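You operate a simulated robot arm through the tools that you are given. There is no shell and no other tool.

You are at the controls of a simulated robot arm. One attempt, no reset.

JOB
Put things in order on the loading bench. At the end: the small blue bottle (marked "ROSE") is on the brown labelled carton; the grey battery stands where the small blue bottle stood; the silver can from the loading bench stands where the blue packet stood; the blue packet from the loading bench stands where the grey battery stood; whatever was shut is shut again. Leave all else as you found it, and nothing knocked over.
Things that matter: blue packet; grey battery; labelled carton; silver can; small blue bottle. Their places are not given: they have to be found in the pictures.

The check looks at the end state, three seconds after you hand in, the way a careful person would. Anything else that was tipped, shoved, dropped, spilled or broken makes it a failure.

ROBOT AND FRAMES
A 7-joint arm with a two-finger parallel gripper, fixed in place. Base frame: the origin is at the foot of the arm, x ahead of it, y to its left, z up; the work surface is at about z = 0.8. Units: m, degrees, N and s.
With the tool pointing down near the work surface it reaches from about 0.24 to 0.68 m from the base axis. Its first joint turns from -66.0 to 66.0 degrees. Payload 2.4 kg.
Tool frame: the origin (TCP) lies between the finger pads and is the grasp point; the fingertips stand 0.03 m ahead of it; z points along the fingers, y is the line along which they close. The gripper opens to 0.094 m. The fingers are 0.028 m wide and 0.01 m thick; the gripper's body (0.05 by 0.096 m) begins 0.055 m behind the TCP.
Orientation is that of the tool frame in the base frame, as a unit quaternion [w, x, y, z]. With the fingers straight down and closing along the base's y, the tool's x points along the base's -x, its y along +y and its z along -z.

CONTROLS
- The arm moves only by the tool servo_tool. Its arguments are lists of equal length, an entry for each row: "linear": the shift along the tool's x, y, z in mm, a list of three; "delta_rot": the turn, a rotation vector about the tool's x, y, z in degrees, a list of three; "gripper": the finger opening in mm, from 0 to 94. In form: {"linear": [[dx, dy, dz], ...], "delta_rot": [[wx, wy, wz], ...], "gripper": [gripper, ...]}. A call has 1 to 20 rows; each row shifts and turns the commanded pose from where the row before left it, along the tool's axes as they then stand. A row lasts 0.2 s, in which the tool goes at most 0.05 m and 8.6 degrees; a call with a longer step from one row to the next is refused whole, and so is a gripper value outside its range. A pose out of reach is approached as far as the arm can. The call stops where the force on the tool passes 40 N (or 10 N more than at its start, if that is more) or the arm is blocked; 0.2 s more then pass. The fingers move at their own pace (about 0.153 m/s each) and stop on an object; they squeeze with about 21 N. The grip force told is the motor's: it shows also when the fingers shut on nothing. Time passes only in rows, and 0.2 s behind the last, so rows that do not move let the fingers close. The reply holds the time, the measured pose of the TCP, the force on the tool along the base axes, the opening and the grip force, in the units named above and with some noise, with the torque about the TCP (base axes, N m) and any sound that the robot's microphone picked up.
- Cameras (640 x 400 px; columns grow to the right, rows downward): "scene" is fixed at [0.0424, 0.4844, 1.4334]; the picture's right is [-0.67, -0.75, 0.00], its down [-0.50, 0.44, -0.74] and it looks along [0.56, -0.50, -0.67] (base axes); focal length 314 px, centre (320, 200). "wrist" rides on the gripper at [0.076, 0.014, -0.102] in the tool frame; the picture's right is [-0.18, 0.98, 0.00], its down [-0.75, -0.14, -0.64] and it looks along [-0.63, -0.12, 0.77] (tool axes); focal length 243 px, centre (320, 200).
- snapshot(camera): a new picture of that camera. It takes no simulated time.
- point_at(camera, pixels): for up to 12 pixels [column, row] of the newest picture of that camera ("zoom" is the newest enlarged one), the place [x, y, z] in the base frame of the surface seen there, good to about 0.002 m. It takes no simulated time.
- zoom(camera, box): a new picture of the part [left, top, right, bottom] of that camera's present view, enlarged. It takes no simulated time.
- sign_off(): hands the job in; it is judged then, once.

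Unless the task says otherwise, let go and move clear before handing in.

The tools are called after "Call:" by a JSON object that holds its "op" and its "data". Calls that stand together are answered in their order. servo_tool: Moves the arm, as the interface text tells. Its arguments: {"type":"object","properties":{"linear":{"type":"array","items":{"type":"array","items":{"type":"number"}}},"delta_rot":{"type":"array","items":{"type":"array","items":{"type":"number"}}},"gripper":{"type":"array","items":{"type":"number"}}},"required":["linear","delta_rot","gripper"]} The other tools are called the same way: snapshot (camera) takes a picture; point_at (camera, pixels) gives the place of the surface under pixels of a picture; zoom (camera, box) takes an enlarged picture of a part of a camera's view; sign_off () hands the job in.

At the start:

```text
time: 0.0
ee_pos: [0.3766, 0.0835, 1.1738]
tool_rot: [0.0, 0.0, 1.0, 0.0]
force: [0.2, 0.0, 0.1]
torque: [0.02, -0.02, -0.02]
opening: 0.0938
gripper_force: 0.0
```

scene: 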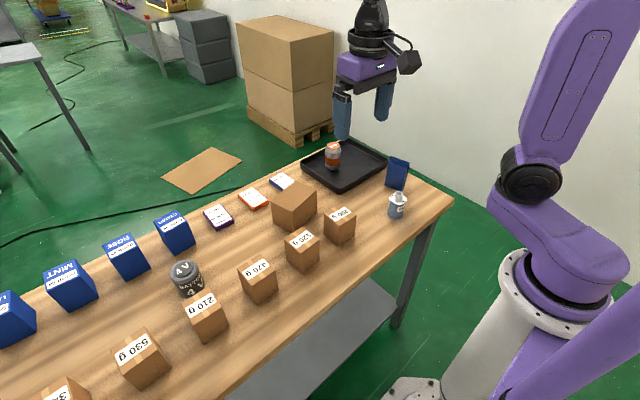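
wrist: 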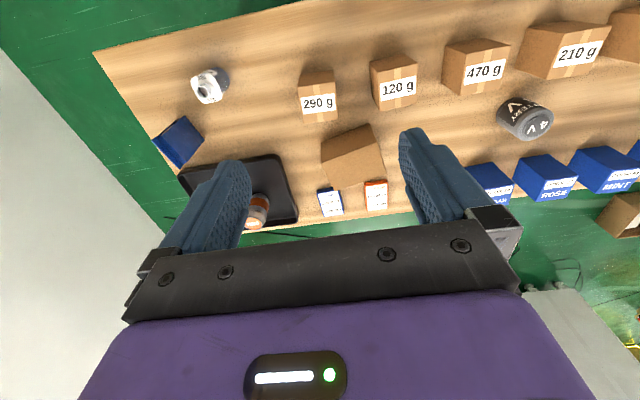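

I see a row of blue items on the left, a grey battery near (187,278), a silvery thing near (397,205), a blue packet near (397,172) and several brown cartons in the scene picture. I'll zoom in on the parts to identify each object.

Call:
{"op": "zoom", "data": {"camera": "scene", "box": [0, 200, 200, 325]}}

Call:
{"op": "zoom", "data": {"camera": "scene", "box": [300, 120, 460, 220]}}

Call:
{"op": "zoom", "data": {"camera": "scene", "box": [160, 160, 360, 285]}}

Call:
{"op": "zoom", "data": {"camera": "scene", "box": [0, 275, 200, 400]}}

Call:
{"op": "zoom", "data": {"camera": "wrist", "box": [440, 0, 640, 125]}}

Call:
{"op": "zoom", "data": {"camera": "wrist", "box": [440, 115, 640, 240]}}

```text
3.20 times, centred on (100, 262) of scene
```

zoom: 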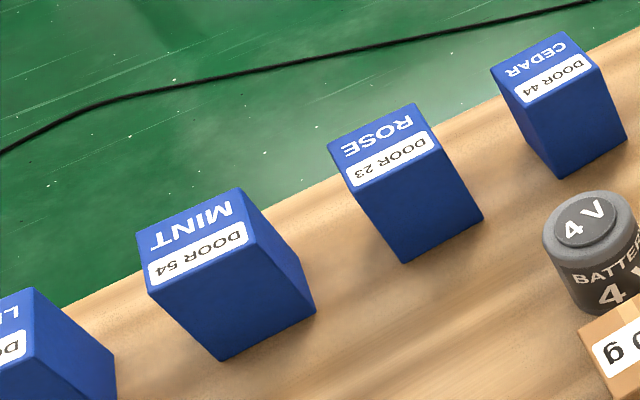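

```text
4.00 times, centred on (380, 170) of scene
```

zoom: 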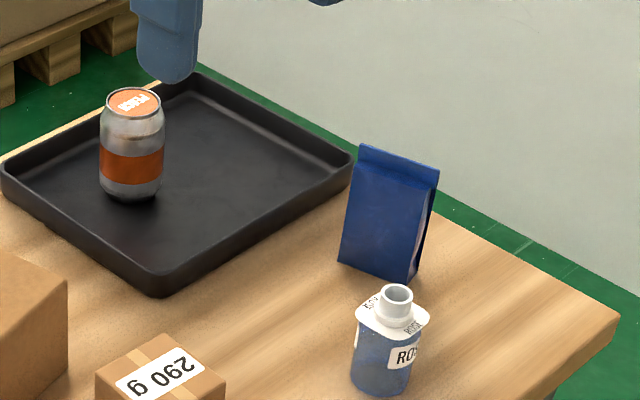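

```text
3.20 times, centred on (260, 222) of scene
```

zoom: 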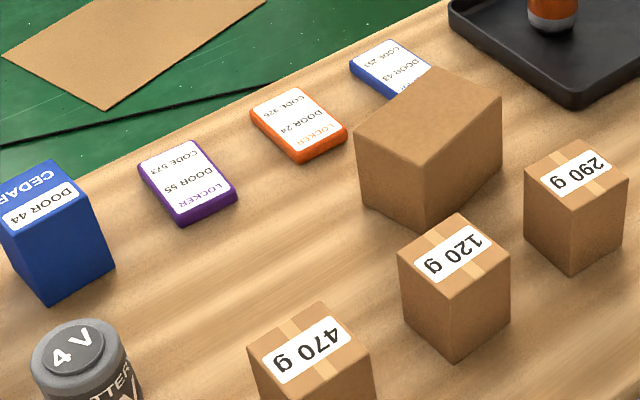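

```text
3.20 times, centred on (100, 338) of scene
```

zoom: 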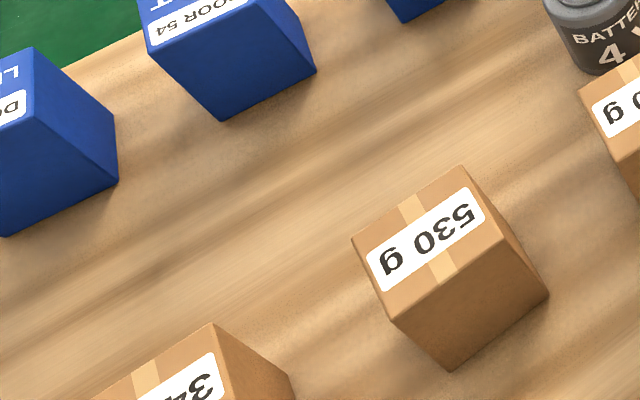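

```text
3.20 times, centred on (540, 62) of wrist
```

zoom: 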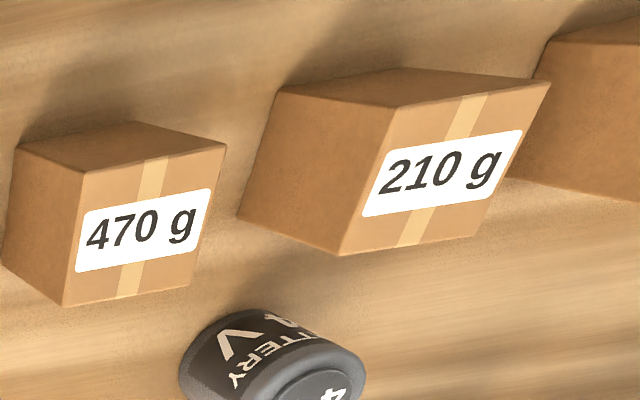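

```text
3.20 times, centred on (540, 178) of wrist
```

zoom: 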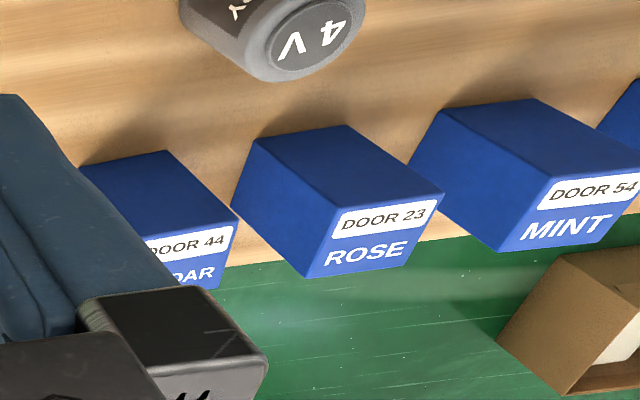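

The small blue "ROSE" bottle with an open neck is at scene (397,205), the silver can with an orange band is in the tray at (333,155), the blue packet is at (397,172), and the battery is at (187,278). Many small cartons have weight labels and the big one at (295,205) shows none yet, so I'll look closer at it and measure the places.

Call:
{"op": "zoom", "data": {"camera": "wrist", "box": [280, 50, 440, 150]}}

Call:
{"op": "zoom", "data": {"camera": "wrist", "box": [280, 110, 440, 210]}}

Call:
{"op": "zoom", "data": {"camera": "wrist", "box": [140, 50, 300, 150]}}

Call:
{"op": "zoom", "data": {"camera": "wrist", "box": [480, 180, 640, 280]}}

Call:
{"op": "zoom", "data": {"camera": "scene", "box": [0, 0, 240, 150]}}

Call:
{"op": "point_at", "data": {"camera": "scene", "pixels": [[184, 265], [397, 205], [399, 194], [397, 165], [333, 146], [333, 160], [295, 190], [340, 215], [302, 240], [257, 268], [205, 308], [140, 350]]}}

```text
4.00 times, centred on (360, 100) of wrist
```

zoom: 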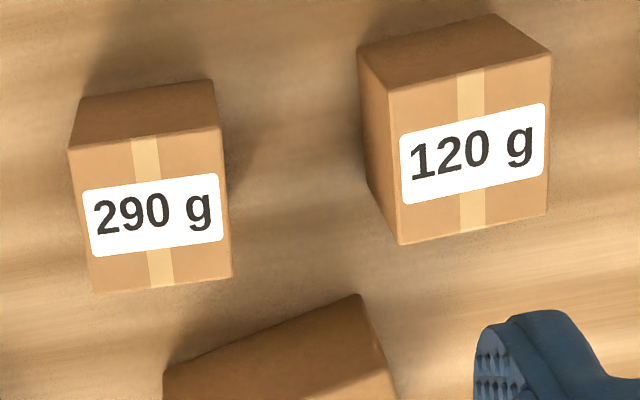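

```text
4.00 times, centred on (360, 160) of wrist
```

zoom: 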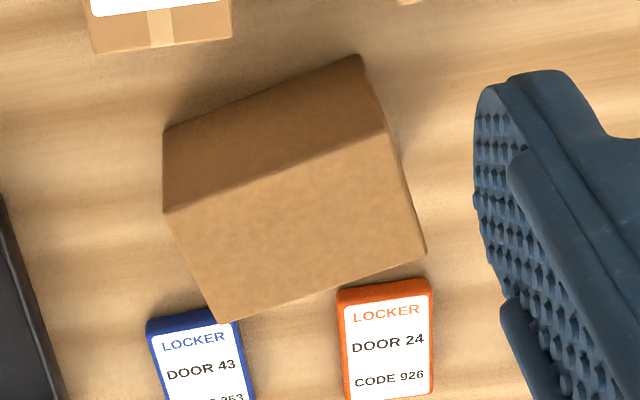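

```text
4.00 times, centred on (220, 100) of wrist
```

zoom: 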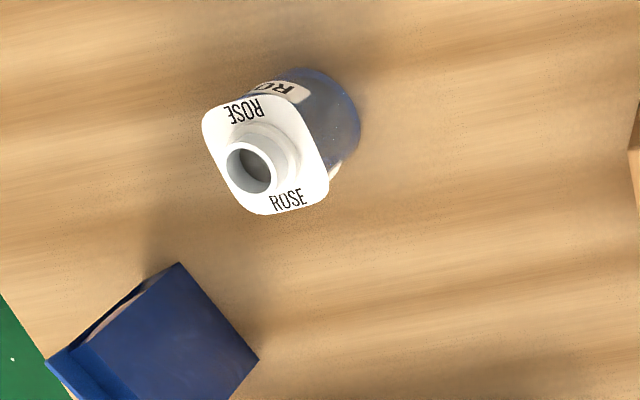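

```text
4.00 times, centred on (560, 230) of wrist
```

zoom: 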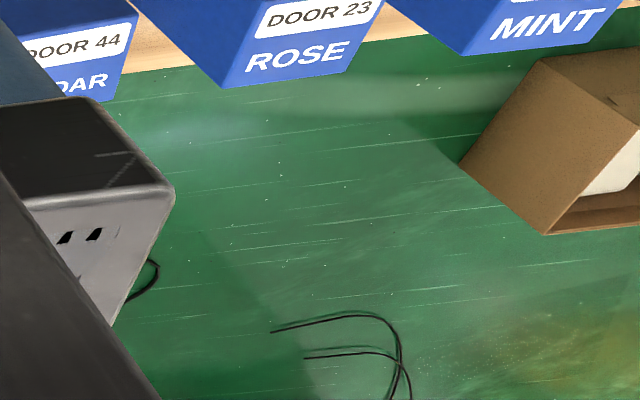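

```text
2.67 times, centred on (120, 75) of scene
```

zoom: 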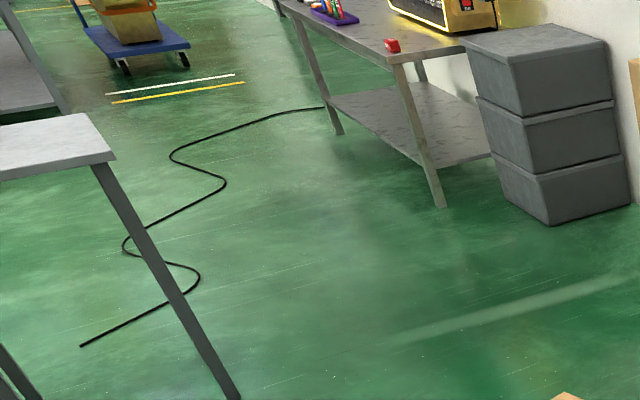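

```text
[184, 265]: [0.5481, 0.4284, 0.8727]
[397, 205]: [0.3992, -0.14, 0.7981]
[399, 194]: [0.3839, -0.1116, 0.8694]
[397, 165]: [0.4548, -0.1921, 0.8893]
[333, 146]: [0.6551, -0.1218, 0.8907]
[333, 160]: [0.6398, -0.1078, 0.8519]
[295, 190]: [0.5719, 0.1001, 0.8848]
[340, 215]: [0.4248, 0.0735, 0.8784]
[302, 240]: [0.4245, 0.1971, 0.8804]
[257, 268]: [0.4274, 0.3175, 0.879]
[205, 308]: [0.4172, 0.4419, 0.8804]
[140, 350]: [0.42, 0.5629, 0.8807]
```

The top of the battery is near [0.548,0.428] and the bottle neck near [0.384,-0.112], while the big carton at [0.572,0.100] shows no label on the faces seen so far (wrist pixel 360,165). I'll turn the wrist so its camera looks along the bench to the left, to see the rest of it.

Call:
{"op": "servo_tool", "data": {"linear": [[0, 0, 0], [0, 0, 0], [0, 0, 0], [0, 0, 0], [0, 0, 0], [0, 0, 0], [0, 0, 0], [0, 0, 0], [0, 0, 0], [0, 0, 0], [0, 0, 0]], "delta_rot": [[0, 0, -8.1818], [0, 0, -8.1818], [0, 0, -8.1818], [0, 0, -8.1818], [0, 0, -8.1818], [0, 0, -8.1818], [0, 0, -8.1818], [0, 0, -8.1818], [0, 0, -8.1818], [0, 0, -8.1818], [0, 0, -8.1818]], "gripper": [94, 94, 94, 94, 94, 94, 94, 94, 94, 94, 94]}}

Call:
{"op": "snapshot", "data": {"camera": "wrist"}}

```text
time: 2.4
ee_pos: [0.3776, 0.083, 1.1744]
tool_rot: [0.0, 0.709, -0.706, 0.0]
force: [0.4, -0.5, -1.1]
torque: [0.01, 0.0, -0.01]
opening: 0.0941
gripper_force: 0.0
```

```text
taken
```

wrist: 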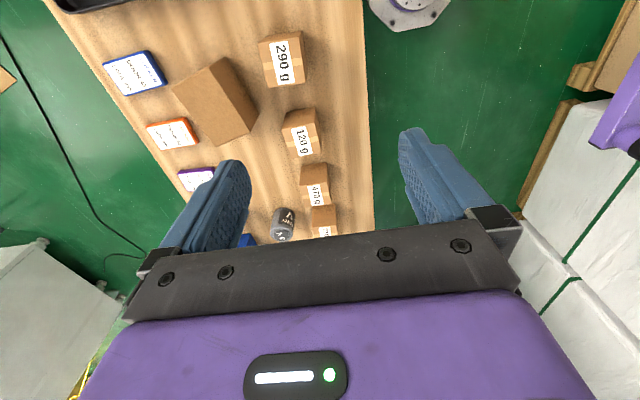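

The wrist picture is mounted upside down: the carton at (215,100) shows its top and the sides facing -x/-y. I'll zoom there and then move on.

Call:
{"op": "zoom", "data": {"camera": "wrist", "box": [100, 20, 340, 170]}}

Call:
{"op": "zoom", "data": {"camera": "wrist", "box": [0, 0, 640, 400]}}

```text
2.67 times, centred on (220, 95) of wrist
```

zoom: 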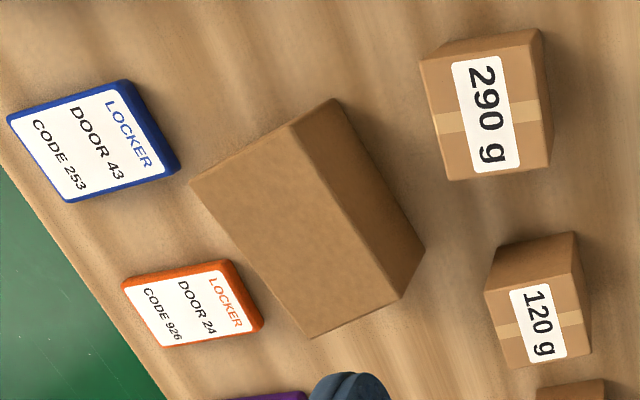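

```text
1.00 times, centred on (320, 200) of wrist (not enlarged: the box is as wide or as high as the picture)
```

zoom: 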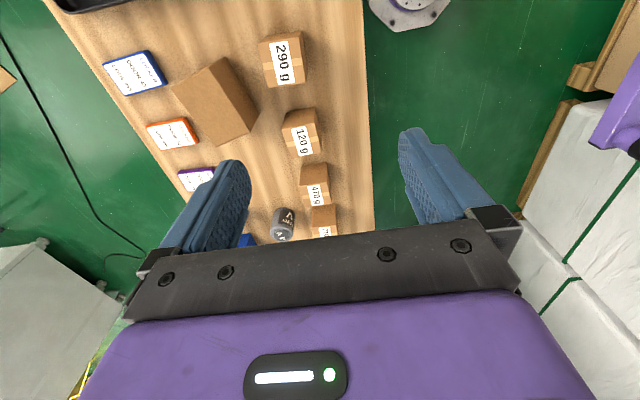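

The top, -x and -y faces of the big carton show no label in this zoom (320,220). I'll move the arm left to see the bench's far left end.

Call:
{"op": "servo_tool", "data": {"linear": [[-45, 0, 0], [-45, 0, 0], [-45, 0, 0], [-45, 0, 0], [-45, 0, 0], [-45, 0, 0], [-45, 0, 0]], "delta_rot": [[0, 0, 0], [0, 0, 0], [0, 0, 0], [0, 0, 0], [0, 0, 0], [0, 0, 0], [0, 0, 0]], "gripper": [94, 94, 94, 94, 94, 94, 94]}}

Call:
{"op": "snapshot", "data": {"camera": "wrist"}}

Call:
{"op": "snapshot", "data": {"camera": "scene"}}

```text
time: 4.0
ee_pos: [0.3782, 0.3981, 1.1745]
tool_rot: [0.0, -0.707, 0.708, 0.0]
force: [-0.9, 0.7, 0.1]
torque: [0.0, -0.02, -0.03]
opening: 0.0942
gripper_force: 0.2
```

```text
taken
```

wrist: 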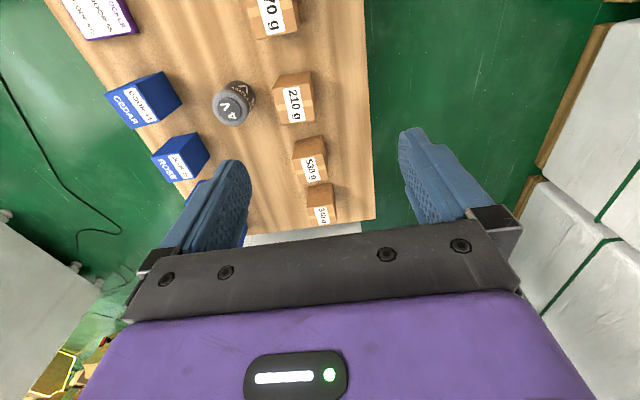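

```text
taken
```

scene: 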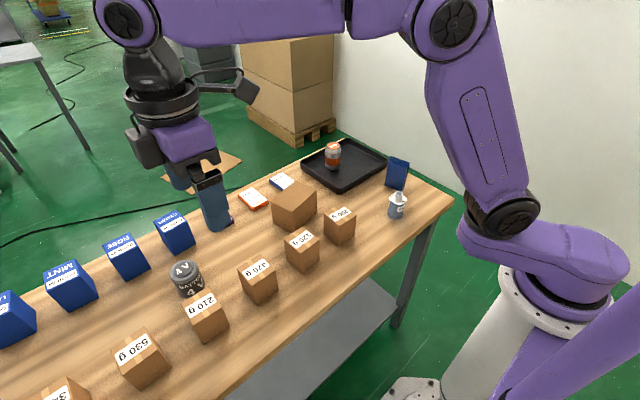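

The bench's left end holds only more weight-labelled cartons and blue boxes, with no other labelled carton. I'll turn the wrist further and move out to see the far (+x) side of the big carton.

Call:
{"op": "servo_tool", "data": {"linear": [[33, -26, 0], [33, -26, 0], [33, -26, 0], [33, -26, 0], [33, -26, 0], [33, -26, 0], [33, -26, 0], [33, -26, 0], [0, 0, 0], [0, 0, 0], [0, 0, 0], [0, 0, 0], [0, 0, 0], [0, 0, 0], [0, 0, 0], [0, 0, 0], [0, 0, 0], [0, 0, 0]], "delta_rot": [[0, 0, 0], [0, 0, 0], [0, 0, 0], [0, 0, 0], [0, 0, 0], [0, 0, 0], [0, 0, 0], [0, 0, 0], [0, 0, -8], [0, 0, -8], [0, 0, -8], [0, 0, -8], [0, 0, -8], [0, 0, -8], [0, 0, -8], [0, 0, -8], [0, 0, -8], [0, 0, -8]], "gripper": [94, 94, 94, 94, 94, 94, 94, 94, 94, 94, 94, 94, 94, 94, 94, 94, 94, 94]}}

Call:
{"op": "snapshot", "data": {"camera": "wrist"}}

```text
time: 7.8
ee_pos: [0.5846, 0.1345, 1.1745]
tool_rot: [0.0, 0.996, -0.086, 0.0]
force: [-0.1, 0.0, -0.3]
torque: [0.02, -0.03, 0.05]
opening: 0.0938
gripper_force: 0.1
```

```text
taken
```

wrist: 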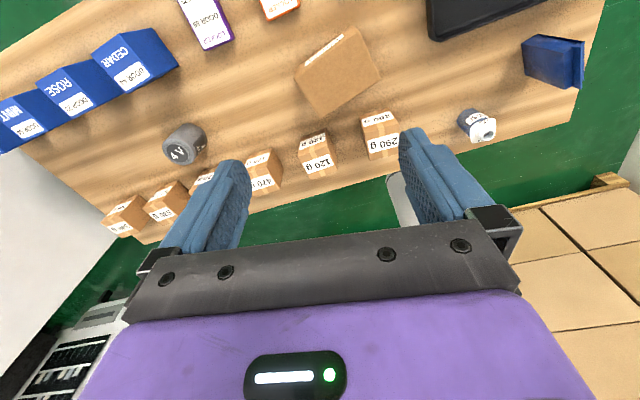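

Now a white label shows on the far side of the big carton at wrist (330,45). I'll zoom to read it.

Call:
{"op": "zoom", "data": {"camera": "wrist", "box": [270, 10, 400, 92]}}

Call:
{"op": "zoom", "data": {"camera": "wrist", "box": [240, 90, 410, 196]}}

Call:
{"op": "zoom", "data": {"camera": "wrist", "box": [440, 20, 600, 150]}}

Call:
{"op": "point_at", "data": {"camera": "wrist", "pixels": [[339, 68], [361, 31], [381, 70], [324, 113], [297, 71], [305, 80], [356, 33], [329, 45], [484, 128], [182, 153], [476, 122], [560, 65]]}}

```text
4.88 times, centred on (335, 51) of wrist
```

zoom: 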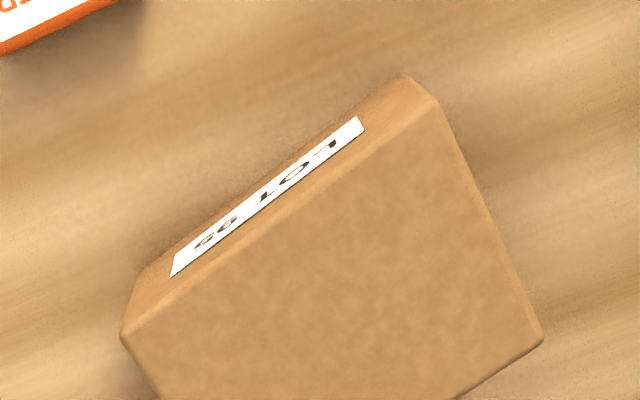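

```text
3.76 times, centred on (325, 143) of wrist
```

zoom: 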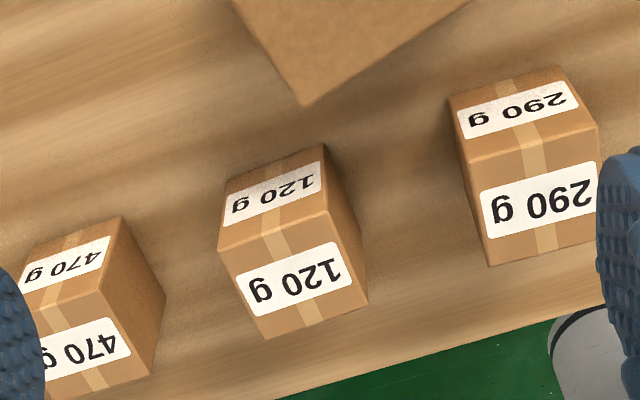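

```text
3.08 times, centred on (520, 85) of wrist
```

zoom: 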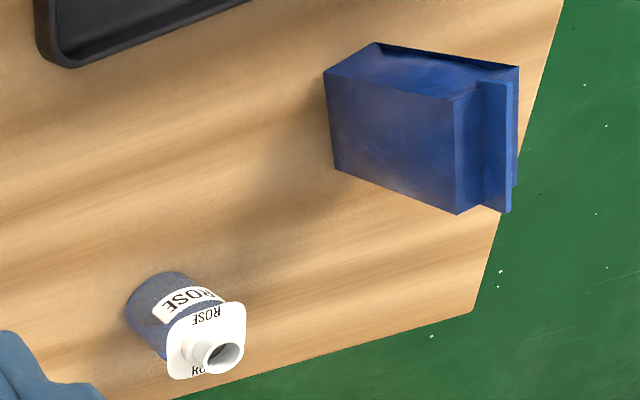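

```text
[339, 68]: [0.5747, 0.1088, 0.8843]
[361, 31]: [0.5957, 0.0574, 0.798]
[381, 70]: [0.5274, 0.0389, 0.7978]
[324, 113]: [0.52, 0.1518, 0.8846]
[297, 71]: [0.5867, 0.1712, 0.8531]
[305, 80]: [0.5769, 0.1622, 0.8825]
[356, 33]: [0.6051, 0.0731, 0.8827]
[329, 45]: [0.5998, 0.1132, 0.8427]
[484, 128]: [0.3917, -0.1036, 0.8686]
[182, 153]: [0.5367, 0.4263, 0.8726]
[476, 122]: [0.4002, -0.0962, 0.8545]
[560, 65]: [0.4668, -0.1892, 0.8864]
```

The big carton carries a "LOT 95" label on its far side, so it is the brown labelled carton (top at z≈0.884); the weight parcels are a different kind. I'll turn the wrist back to its starting orientation.

Call:
{"op": "servo_tool", "data": {"linear": [[0, 0, 0], [0, 0, 0], [0, 0, 0], [0, 0, 0], [0, 0, 0], [0, 0, 0], [0, 0, 0], [0, 0, 0], [0, 0, 0], [0, 0, 0], [0, 0, 0], [0, 0, 0], [0, 0, 0], [0, 0, 0], [0, 0, 0], [0, 0, 0], [0, 0, 0], [0, 0, 0], [0, 0, 0], [0, 0, 0]], "delta_rot": [[0, 0, 8.5], [0, 0, 8.5], [0, 0, 8.5], [0, 0, 8.5], [0, 0, 8.5], [0, 0, 8.5], [0, 0, 8.5], [0, 0, 8.5], [0, 0, 8.5], [0, 0, 8.5], [0, 0, 8.5], [0, 0, 8.5], [0, 0, 8.5], [0, 0, 8.5], [0, 0, 8.5], [0, 0, 8.5], [0, 0, 8.5], [0, 0, 8.5], [0, 0, 8.5], [0, 0, 8.5]], "gripper": [94, 94, 94, 94, 94, 94, 94, 94, 94, 94, 94, 94, 94, 94, 94, 94, 94, 94, 94, 94]}}

Call:
{"op": "snapshot", "data": {"camera": "wrist"}}

```text
time: 12.0
ee_pos: [0.5846, 0.1333, 1.1752]
tool_rot: [0.001, 0.001, 1.0, 0.0]
force: [-0.7, -0.1, 1.3]
torque: [0.0, 0.02, -0.01]
opening: 0.094
gripper_force: 0.0
```

```text
taken
```

wrist: 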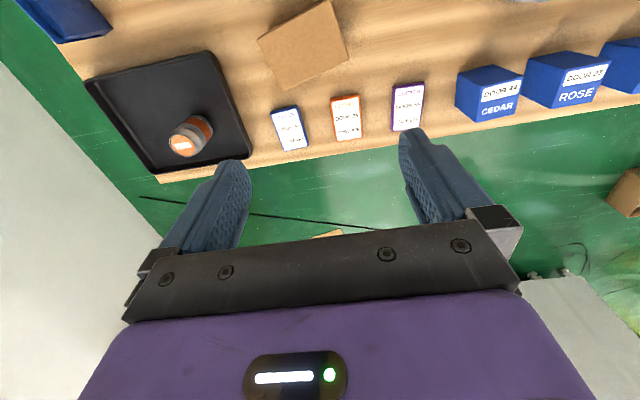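

From here the tray and silver can are visible at wrist (190,135) and the carton's top at (303,45). I'll measure the can, tray rim and carton corners before moving to the bottle.

Call:
{"op": "zoom", "data": {"camera": "wrist", "box": [80, 30, 272, 180]}}

Call:
{"op": "point_at", "data": {"camera": "wrist", "pixels": [[181, 145], [170, 143], [192, 147], [196, 134], [195, 120], [150, 100], [230, 140], [110, 120], [206, 52], [90, 82], [150, 170], [250, 152]]}}

Call:
{"op": "point_at", "data": {"camera": "wrist", "pixels": [[328, 3], [348, 47], [282, 90], [258, 40], [303, 45], [275, 70], [330, 45], [345, 60], [310, 88], [290, 20], [265, 45], [325, 10]]}}

```text
2.67 times, centred on (176, 105) of wrist
```

zoom: 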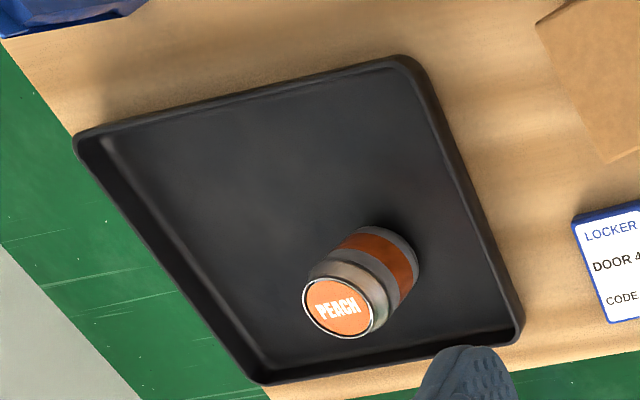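

```text
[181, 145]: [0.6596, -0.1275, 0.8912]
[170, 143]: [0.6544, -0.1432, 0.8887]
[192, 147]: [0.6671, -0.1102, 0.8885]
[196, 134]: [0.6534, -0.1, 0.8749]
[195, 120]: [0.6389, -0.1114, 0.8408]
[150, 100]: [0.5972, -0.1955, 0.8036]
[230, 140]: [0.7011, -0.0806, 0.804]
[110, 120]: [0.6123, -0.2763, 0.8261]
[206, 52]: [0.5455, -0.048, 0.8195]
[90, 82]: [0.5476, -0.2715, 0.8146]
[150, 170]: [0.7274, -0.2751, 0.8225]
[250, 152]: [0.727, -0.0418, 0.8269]
```

```text
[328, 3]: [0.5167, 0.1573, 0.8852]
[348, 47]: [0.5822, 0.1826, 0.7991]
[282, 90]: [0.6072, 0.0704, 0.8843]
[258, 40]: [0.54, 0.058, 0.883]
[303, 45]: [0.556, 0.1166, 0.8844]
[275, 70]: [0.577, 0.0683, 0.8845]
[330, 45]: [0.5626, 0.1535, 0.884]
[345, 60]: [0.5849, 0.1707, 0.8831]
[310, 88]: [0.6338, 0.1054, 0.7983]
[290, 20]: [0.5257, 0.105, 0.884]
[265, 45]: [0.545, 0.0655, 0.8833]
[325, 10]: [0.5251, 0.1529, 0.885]
```

The can's lid centre is about [0.660,-0.127,0.891] and the carton's top is centred near [0.562,0.114,0.884]. Next I'll move over the bottle for a close look.

Call:
{"op": "servo_tool", "data": {"linear": [[24.6, -30, 19.4], [24.6, -30, 19.4], [24.6, -30, 19.4], [24.6, -30, 19.4], [24.6, -30, 19.4], [24.6, -30, 19.4], [24.6, -30, 19.4], [24.6, -30, 19.4], [0, 0, 0]], "delta_rot": [[0, 0, 0], [0, 0, 0], [0, 0, 0], [0, 0, 0], [0, 0, 0], [0, 0, 0], [0, 0, 0], [0, 0, 0], [0, 0, 0]], "gripper": [94, 94, 94, 94, 94, 94, 94, 94, 94]}}

Call:
{"op": "snapshot", "data": {"camera": "wrist"}}

Call:
{"op": "snapshot", "data": {"camera": "scene"}}

```text
time: 14.0
ee_pos: [0.3881, -0.1063, 1.0186]
tool_rot: [0.0, 0.0, 1.0, 0.0]
force: [-0.1, -0.2, -0.6]
torque: [-0.02, 0.02, 0.0]
opening: 0.094
gripper_force: 0.1
```

```text
taken
```

wrist: 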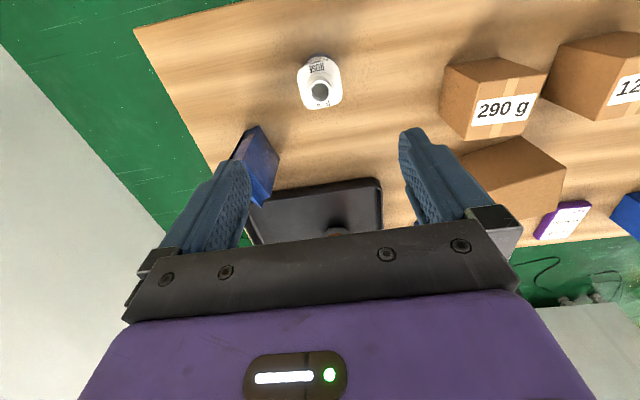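

```text
taken
```

scene: 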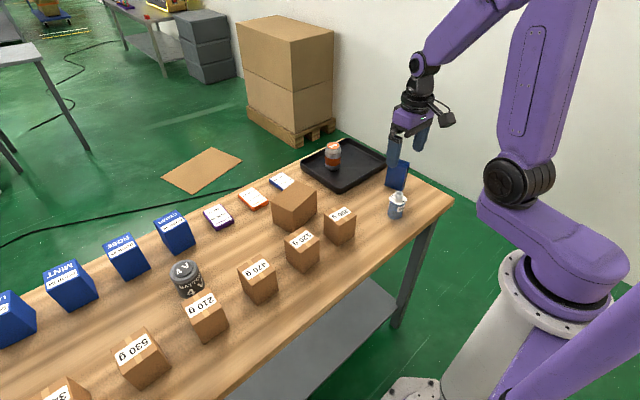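

The bottle's neck is at wrist (320,91), nearly under the tool. I'll zoom and measure it and the packet.

Call:
{"op": "zoom", "data": {"camera": "wrist", "box": [272, 40, 368, 115]}}

Call:
{"op": "point_at", "data": {"camera": "wrist", "pixels": [[320, 85], [312, 92], [329, 92], [320, 99], [320, 106], [301, 88], [341, 88], [302, 72], [337, 72], [320, 60], [330, 100], [307, 102]]}}

Call:
{"op": "zoom", "data": {"camera": "scene", "box": [365, 140, 445, 225]}}

Call:
{"op": "point_at", "data": {"camera": "scene", "pixels": [[388, 194], [404, 194], [396, 202], [389, 205], [405, 203], [398, 188], [397, 213], [390, 215], [406, 212], [396, 219], [391, 190], [407, 198]]}}

```text
5.33 times, centred on (320, 78) of wrist
```

zoom: 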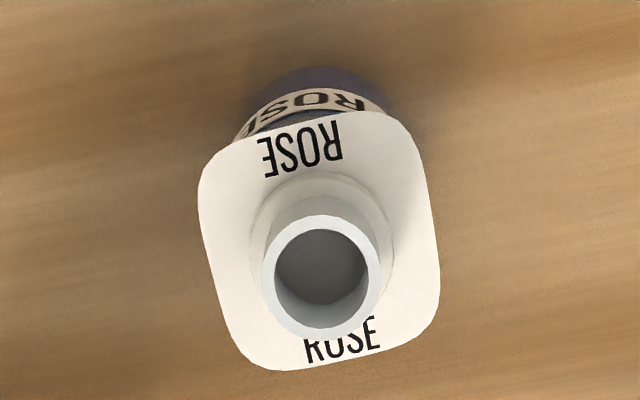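

```text
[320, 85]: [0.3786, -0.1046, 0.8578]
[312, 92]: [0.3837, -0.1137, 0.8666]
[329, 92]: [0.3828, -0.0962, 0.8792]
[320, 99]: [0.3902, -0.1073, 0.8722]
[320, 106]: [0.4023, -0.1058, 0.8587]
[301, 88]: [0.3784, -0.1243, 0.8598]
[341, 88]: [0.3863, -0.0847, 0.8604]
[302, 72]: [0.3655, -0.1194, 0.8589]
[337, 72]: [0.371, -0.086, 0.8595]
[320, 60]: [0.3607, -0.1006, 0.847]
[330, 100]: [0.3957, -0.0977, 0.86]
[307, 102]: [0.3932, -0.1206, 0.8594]
```

```text
4.71 times, centred on (405, 182) of scene
```

zoom: 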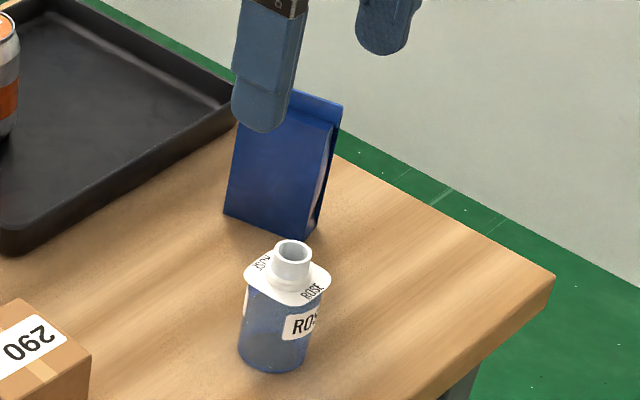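

```text
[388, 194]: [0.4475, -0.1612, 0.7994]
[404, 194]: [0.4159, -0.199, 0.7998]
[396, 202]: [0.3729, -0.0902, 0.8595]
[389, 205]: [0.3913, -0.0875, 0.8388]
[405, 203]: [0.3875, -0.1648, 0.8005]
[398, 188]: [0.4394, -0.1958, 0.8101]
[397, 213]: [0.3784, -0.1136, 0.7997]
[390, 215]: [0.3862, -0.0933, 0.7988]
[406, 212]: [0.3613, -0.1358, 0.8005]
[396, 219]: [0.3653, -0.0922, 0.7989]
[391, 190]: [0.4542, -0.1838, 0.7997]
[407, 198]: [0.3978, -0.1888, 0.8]
```

The bottle has a square white collar (about 42 mm, z≈0.859) on a round translucent body, centred near [0.382,-0.105]. I'll measure the collar's edges and a few packet points for exact centring.

Call:
{"op": "point_at", "data": {"camera": "wrist", "pixels": [[302, 91], [340, 84], [317, 65], [324, 106], [301, 74], [334, 64], [309, 107], [341, 100], [312, 91], [329, 91], [320, 82], [320, 102]]}}

Call:
{"op": "point_at", "data": {"camera": "wrist", "pixels": [[240, 145], [252, 128], [277, 152], [262, 140], [270, 180], [255, 160], [265, 195], [276, 165], [250, 200], [235, 155], [258, 200], [262, 165]]}}

Call:
{"op": "zoom", "data": {"camera": "wrist", "box": [216, 110, 296, 210]}}

```text
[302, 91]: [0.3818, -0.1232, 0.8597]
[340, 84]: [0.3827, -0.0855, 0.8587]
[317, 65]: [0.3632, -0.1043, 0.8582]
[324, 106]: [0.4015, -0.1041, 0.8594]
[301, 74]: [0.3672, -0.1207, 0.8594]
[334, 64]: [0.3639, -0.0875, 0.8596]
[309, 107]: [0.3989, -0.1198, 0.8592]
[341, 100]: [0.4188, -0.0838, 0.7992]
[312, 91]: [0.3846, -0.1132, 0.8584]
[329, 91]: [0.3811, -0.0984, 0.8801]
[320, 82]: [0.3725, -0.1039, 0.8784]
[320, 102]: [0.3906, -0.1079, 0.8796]
```

```text
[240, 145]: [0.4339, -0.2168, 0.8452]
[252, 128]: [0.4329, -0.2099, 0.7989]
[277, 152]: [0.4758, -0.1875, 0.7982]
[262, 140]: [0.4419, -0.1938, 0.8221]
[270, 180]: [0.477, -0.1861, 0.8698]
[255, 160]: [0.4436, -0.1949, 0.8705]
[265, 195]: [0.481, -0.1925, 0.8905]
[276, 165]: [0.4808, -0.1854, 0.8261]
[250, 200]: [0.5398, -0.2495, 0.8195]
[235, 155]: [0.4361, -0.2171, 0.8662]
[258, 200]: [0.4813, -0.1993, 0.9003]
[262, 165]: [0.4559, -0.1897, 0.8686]
```

```text
4.00 times, centred on (256, 160) of wrist
```

zoom: 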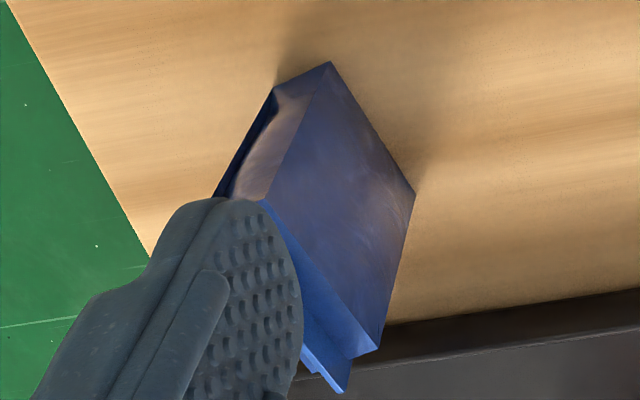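

The bottle's axis is at about [0.382,-0.105] with its neck top at z≈0.88, and the fingers closing along y will meet the collar squarely. I'll descend around it with the gripper open.

Call:
{"op": "servo_tool", "data": {"linear": [[6, 1, 20], [0, 0, 30], [0, 0, 30], [0, 0, 30], [0, 0, 30], [0, 0, 25], [0, 0, 13], [0, 0, 0]], "delta_rot": [[0, 0, 0], [0, 0, 0], [0, 0, 0], [0, 0, 0], [0, 0, 0], [0, 0, 0], [0, 0, 0], [0, 0, 0]], "gripper": [94, 94, 94, 94, 94, 94, 94, 94]}}

Call:
{"op": "snapshot", "data": {"camera": "wrist"}}

Call:
{"op": "zoom", "data": {"camera": "scene", "box": [340, 130, 460, 230]}}

```text
time: 15.8
ee_pos: [0.3835, -0.1058, 0.8405]
tool_rot: [0.0, 0.0, 1.0, 0.0]
force: [-0.2, -0.1, -0.1]
torque: [0.01, 0.0, 0.01]
opening: 0.094
gripper_force: 0.0
```

```text
taken
```

wrist: 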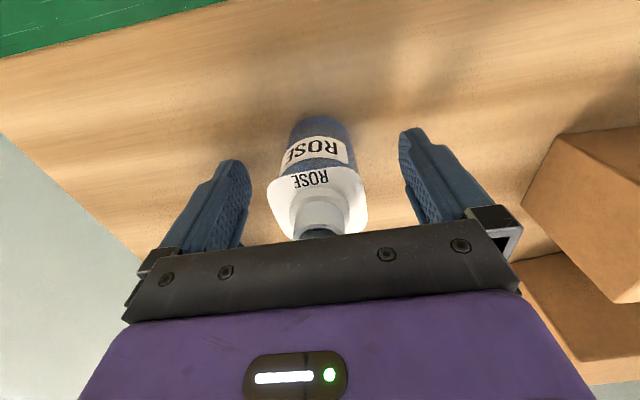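

```text
4.00 times, centred on (400, 180) of scene
```

zoom: 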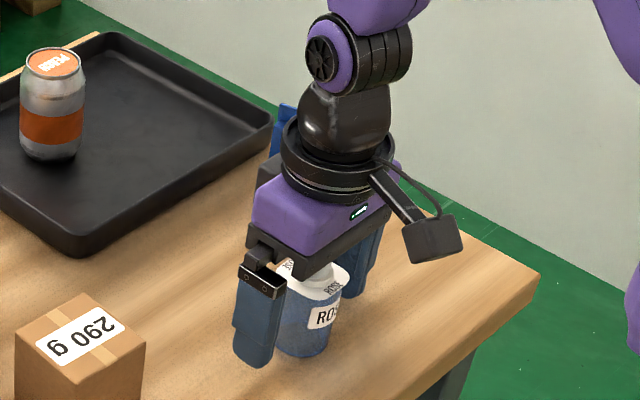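

The bottle sits centred between the fingers (wrist 318,200). I'll close gradually on it.

Call:
{"op": "servo_tool", "data": {"linear": [[0, 0, 0], [0, 0, 0], [0, 0, 0], [0, 0, 0], [0, 0, 0], [0, 0, 0], [0, 0, 0]], "delta_rot": [[0, 0, 0], [0, 0, 0], [0, 0, 0], [0, 0, 0], [0, 0, 0], [0, 0, 0], [0, 0, 0]], "gripper": [70, 55, 46, 42, 38, 30, 20]}}

Call:
{"op": "snapshot", "data": {"camera": "wrist"}}

```text
time: 17.4
ee_pos: [0.3828, -0.1045, 0.8403]
tool_rot: [0.0, 0.001, 1.0, 0.0]
force: [1.3, -0.3, -0.5]
torque: [0.0, 0.02, 0.0]
opening: 0.0416
gripper_force: 21.1
```

```text
taken
```

wrist: 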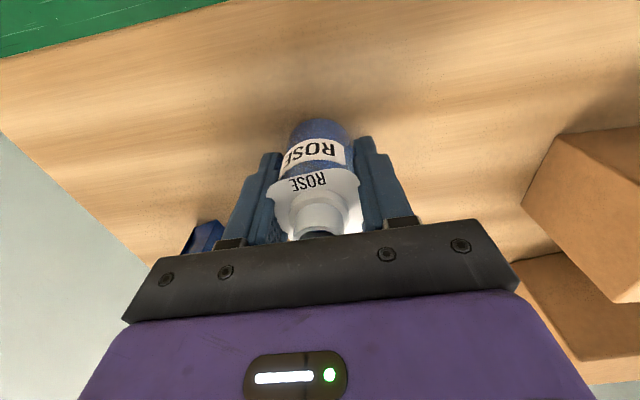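

The grip holds at 41.6 mm opening with 21 N. I'll lift straight up gently.

Call:
{"op": "servo_tool", "data": {"linear": [[0, 0, -8], [0, 0, -16], [0, 0, -24], [0, 0, -26], [0, 0, -26], [0, 0, -26], [0, 0, -20], [0, 0, -10], [0, 0, -4], [0, 0, 0]], "delta_rot": [[0, 0, 0], [0, 0, 0], [0, 0, 0], [0, 0, 0], [0, 0, 0], [0, 0, 0], [0, 0, 0], [0, 0, 0], [0, 0, 0], [0, 0, 0]], "gripper": [20, 20, 20, 20, 20, 20, 20, 20, 20, 20]}}

Call:
{"op": "snapshot", "data": {"camera": "wrist"}}

Call:
{"op": "zoom", "data": {"camera": "scene", "box": [320, 100, 460, 220]}}

```text
time: 19.6
ee_pos: [0.3816, -0.1046, 1.0031]
tool_rot: [0.0, 0.0, 1.0, 0.0]
force: [0.0, 0.1, -1.2]
torque: [0.02, -0.02, 0.04]
opening: 0.0411
gripper_force: 21.2
```

```text
taken
```

wrist: 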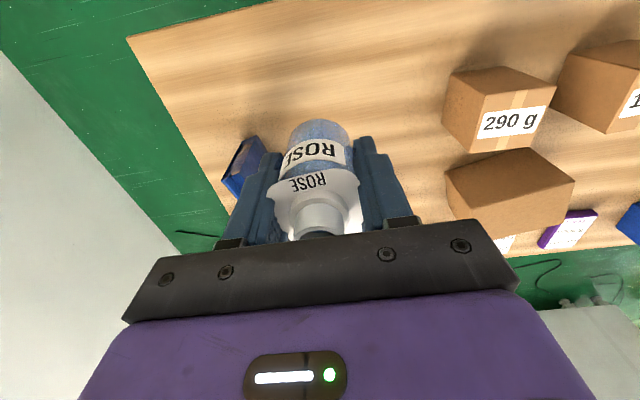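

```text
3.33 times, centred on (390, 160) of scene
```

zoom: 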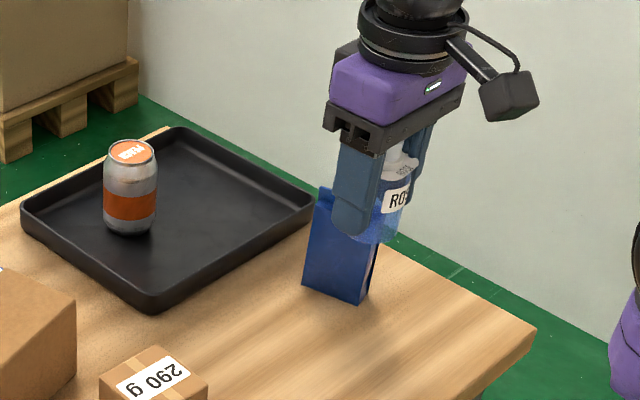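

The bottle is held upright and clear of the bench (scene zoom 385,215). I'll carry it level to above the carton's top centre.

Call:
{"op": "servo_tool", "data": {"linear": [[-7.5, 9.1, 0], [-15, 18.2, 0], [-15, 18.2, 0], [-15, 18.2, 0], [-15, 18.2, 0], [-15, 18.2, 0], [-15, 18.2, 0], [-15, 18.2, 0], [-15, 18.2, 0], [-15, 18.2, 0], [-15, 18.2, 0], [-15, 18.2, 0], [-7.5, 9.1, 0], [0, 0, 0]], "delta_rot": [[0, 0, 0], [0, 0, 0], [0, 0, 0], [0, 0, 0], [0, 0, 0], [0, 0, 0], [0, 0, 0], [0, 0, 0], [0, 0, 0], [0, 0, 0], [0, 0, 0], [0, 0, 0], [0, 0, 0], [0, 0, 0]], "gripper": [20, 20, 20, 20, 20, 20, 20, 20, 20, 20, 20, 20, 20, 20]}}

Call:
{"op": "snapshot", "data": {"camera": "wrist"}}

Call:
{"op": "snapshot", "data": {"camera": "scene"}}

```text
time: 22.6
ee_pos: [0.563, 0.1139, 1.0009]
tool_rot: [0.0, -0.001, 1.0, 0.0]
force: [-1.1, 0.6, -0.3]
torque: [-0.02, 0.0, -0.02]
opening: 0.0407
gripper_force: 21.4
```

```text
taken
```

wrist: 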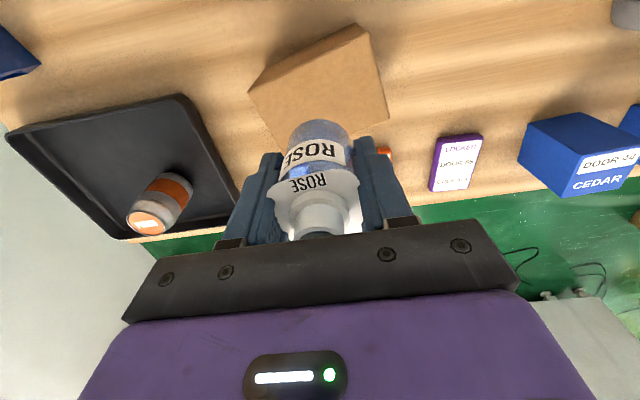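

```text
taken
```

scene: 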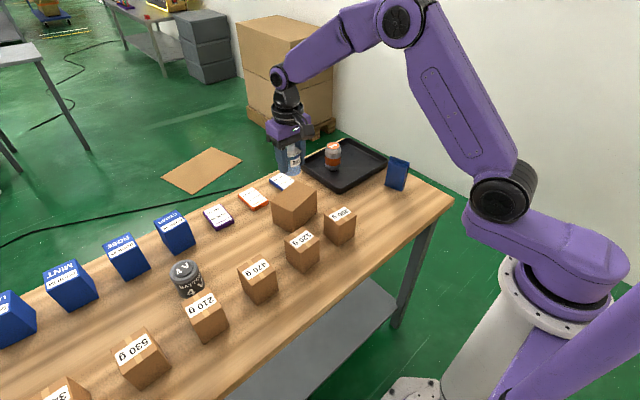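

The bottle hangs above the carton, whose top shows around wrist (320,80). I'll re-measure the carton's corners from here before lowering.

Call:
{"op": "point_at", "data": {"camera": "wrist", "pixels": [[356, 28], [382, 92], [385, 113], [251, 93], [256, 92], [300, 56], [330, 42], [370, 60], [262, 105], [320, 80], [375, 110], [350, 30]]}}

Call:
{"op": "zoom", "data": {"camera": "wrist", "box": [230, 10, 410, 180]}}

Call:
{"op": "zoom", "data": {"camera": "scene", "box": [240, 110, 360, 240]}}

```text
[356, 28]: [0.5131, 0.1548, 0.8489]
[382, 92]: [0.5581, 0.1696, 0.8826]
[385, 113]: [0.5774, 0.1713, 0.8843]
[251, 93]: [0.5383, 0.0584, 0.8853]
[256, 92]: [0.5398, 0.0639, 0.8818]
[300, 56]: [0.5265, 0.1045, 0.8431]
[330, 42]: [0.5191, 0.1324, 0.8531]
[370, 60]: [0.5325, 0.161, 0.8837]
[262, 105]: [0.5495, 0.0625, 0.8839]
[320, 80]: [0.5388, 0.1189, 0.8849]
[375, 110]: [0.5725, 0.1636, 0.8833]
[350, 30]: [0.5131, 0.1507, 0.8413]
```

```text
2.35 times, centred on (320, 95) of wrist
```

zoom: 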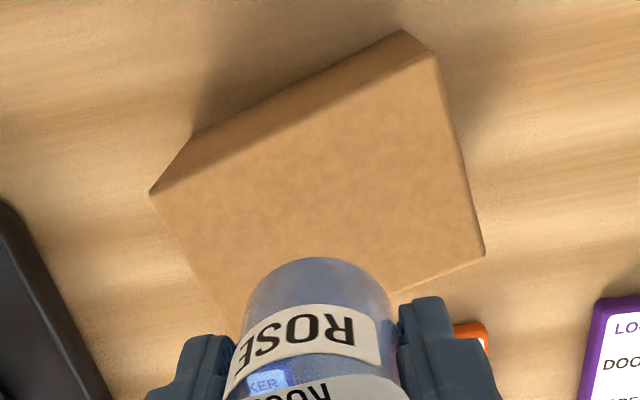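

```text
3.08 times, centred on (300, 175) of scene
```

zoom: 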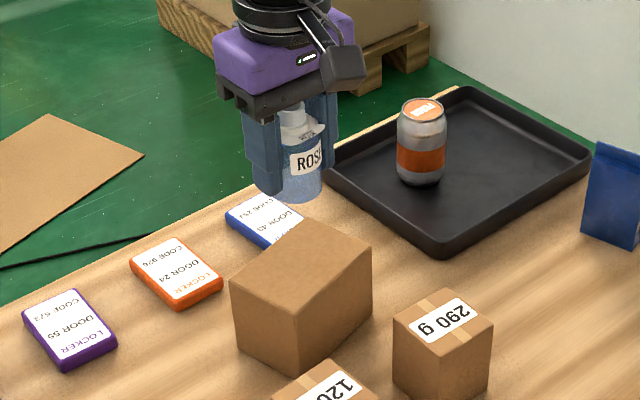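

The carton's top corners centre on about [0.562,0.114], right under the tool. I'll lower to just above contact height (expected TCP z≈0.925).

Call:
{"op": "servo_tool", "data": {"linear": [[0, 0, 8], [0, 0, 16], [0, 0, 20], [0, 0, 14], [0, 0, 8], [0, 0, 4], [0, 0, 2], [0, 0, 0]], "delta_rot": [[0, 0, 0], [0, 0, 0], [0, 0, 0], [0, 0, 0], [0, 0, 0], [0, 0, 0], [0, 0, 0], [0, 0, 0]], "gripper": [20, 20, 20, 20, 20, 20, 20, 20]}}

Call:
{"op": "zoom", "data": {"camera": "scene", "box": [250, 140, 350, 240]}}

```text
time: 24.4
ee_pos: [0.5617, 0.1121, 0.929]
tool_rot: [0.0, 0.0, 1.0, 0.0]
force: [0.1, -0.9, 0.0]
torque: [-0.01, -0.03, -0.01]
opening: 0.0413
gripper_force: 20.9
```

```text
4.00 times, centred on (300, 190) of scene
```

zoom: 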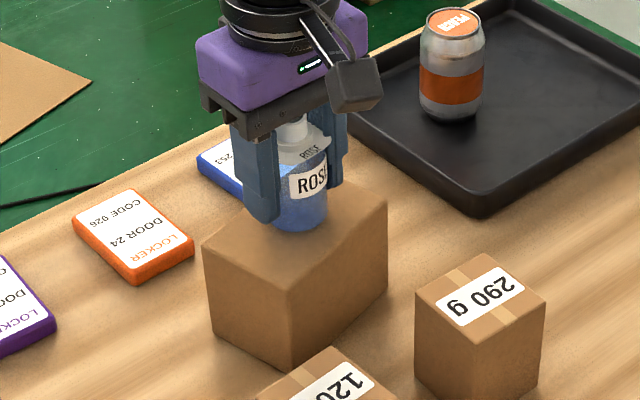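

No contact force yet at z 0.929, with the bottle just above the carton top. I'll lower a few more millimetres slowly.

Call:
{"op": "servo_tool", "data": {"linear": [[0, 0, 1], [0, 0, 1], [0, 0, 0.7], [0, 0, 0]], "delta_rot": [[0, 0, 0], [0, 0, 0], [0, 0, 0], [0, 0, 0]], "gripper": [20, 20, 20, 20]}}

```text
time: 25.4
ee_pos: [0.5615, 0.1134, 0.9276]
tool_rot: [0.0, 0.0, 1.0, 0.0]
force: [-0.9, -1.2, -0.8]
torque: [0.04, -0.01, 0.0]
opening: 0.0412
gripper_force: 20.8
```

Still no clear contact force (noise about 1 N). Lowering another couple of millimetres.

Call:
{"op": "servo_tool", "data": {"linear": [[0, 0, 0.7], [0, 0, 0.7], [0, 0, 0]], "delta_rot": [[0, 0, 0], [0, 0, 0], [0, 0, 0]], "gripper": [20, 20, 20]}}

Call:
{"op": "zoom", "data": {"camera": "scene", "box": [270, 150, 340, 220]}}

```text
time: 26.2
ee_pos: [0.5627, 0.1138, 0.9251]
tool_rot: [0.0, 0.0, 1.0, 0.0]
force: [0.2, 0.8, 0.1]
torque: [-0.01, 0.02, 0.03]
opening: 0.0413
gripper_force: 20.4
```

```text
5.71 times, centred on (305, 185) of scene
```

zoom: 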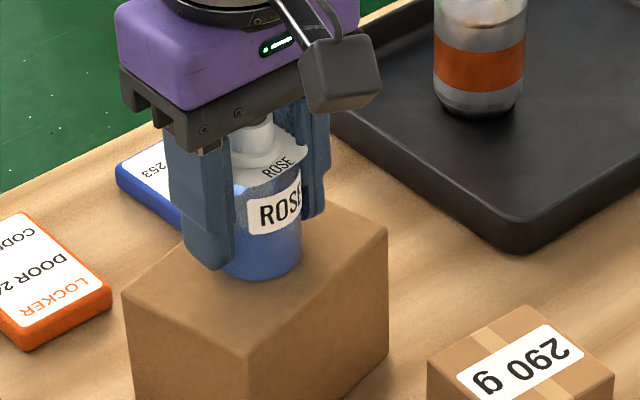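

The bottle bottom looks nearly on the carton (zoom 262,268) but the force is still near zero. Half-millimetre steps next.

Call:
{"op": "servo_tool", "data": {"linear": [[0, 0, 0.5], [0, 0, 0.5], [0, 0, 0]], "delta_rot": [[0, 0, 0], [0, 0, 0], [0, 0, 0]], "gripper": [20, 20, 20]}}

```text
time: 27.0
ee_pos: [0.5623, 0.112, 0.9258]
tool_rot: [0.0, 0.001, 1.0, 0.0]
force: [-2.6, 0.1, 13.1]
torque: [-0.05, 0.08, 0.02]
opening: 0.0409
gripper_force: 21.2
```

Contact: 13 N upward, so the bottle rests on the carton. I'll ease off slightly and open the fingers slowly.

Call:
{"op": "servo_tool", "data": {"linear": [[0, 0, -0.4], [0, 0, 0], [0, 0, 0], [0, 0, 0], [0, 0, 0], [0, 0, 0]], "delta_rot": [[0, 0, 0], [0, 0, 0], [0, 0, 0], [0, 0, 0], [0, 0, 0], [0, 0, 0]], "gripper": [20, 40, 44, 52, 70, 90]}}

Call:
{"op": "zoom", "data": {"camera": "scene", "box": [250, 140, 350, 240]}}

Call:
{"op": "snapshot", "data": {"camera": "wrist"}}

```text
time: 28.4
ee_pos: [0.5619, 0.114, 0.9246]
tool_rot: [0.001, 0.0, 1.0, -0.001]
force: [0.1, -0.6, 0.3]
torque: [-0.01, -0.01, 0.01]
opening: 0.0901
gripper_force: 0.0
```

```text
4.00 times, centred on (300, 190) of scene
```

zoom: 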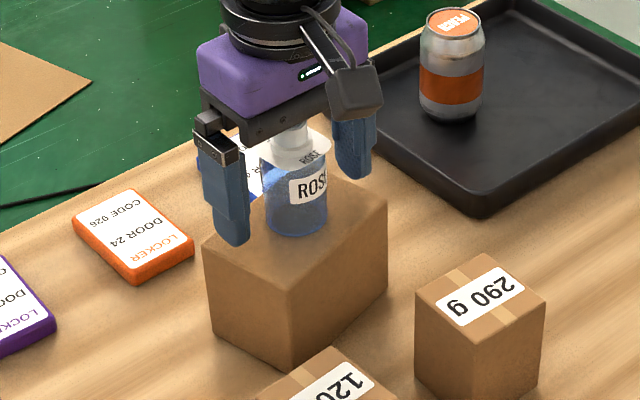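

```text
taken
```

wrist: 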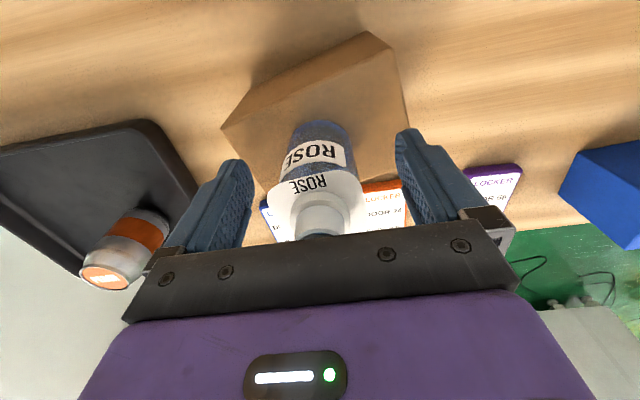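

The bottle stands upright and free on the carton (scene zoom 297,190). I'll rise straight up clear of it.

Call:
{"op": "servo_tool", "data": {"linear": [[0, 0, -10], [0, 0, -25], [0, 0, -35], [0, 0, -40], [0, 0, -40], [0, 0, -25], [0, 0, 0]], "delta_rot": [[0, 0, 0], [0, 0, 0], [0, 0, 0], [0, 0, 0], [0, 0, 0], [0, 0, 0], [0, 0, 0]], "gripper": [94, 94, 94, 94, 94, 94, 94]}}

Call:
{"op": "zoom", "data": {"camera": "scene", "box": [250, 140, 350, 240]}}

```text
time: 30.0
ee_pos: [0.5623, 0.1132, 1.1016]
tool_rot: [0.0, 0.001, 1.0, 0.0]
force: [-0.1, -0.4, -0.2]
torque: [0.01, 0.0, -0.04]
opening: 0.0939
gripper_force: 0.1
```

```text
4.00 times, centred on (300, 190) of scene
```

zoom: 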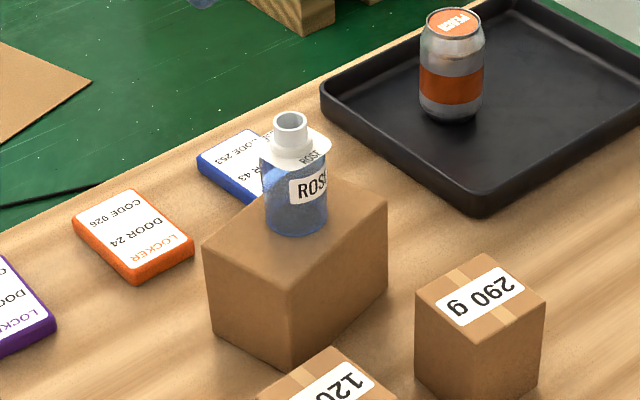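

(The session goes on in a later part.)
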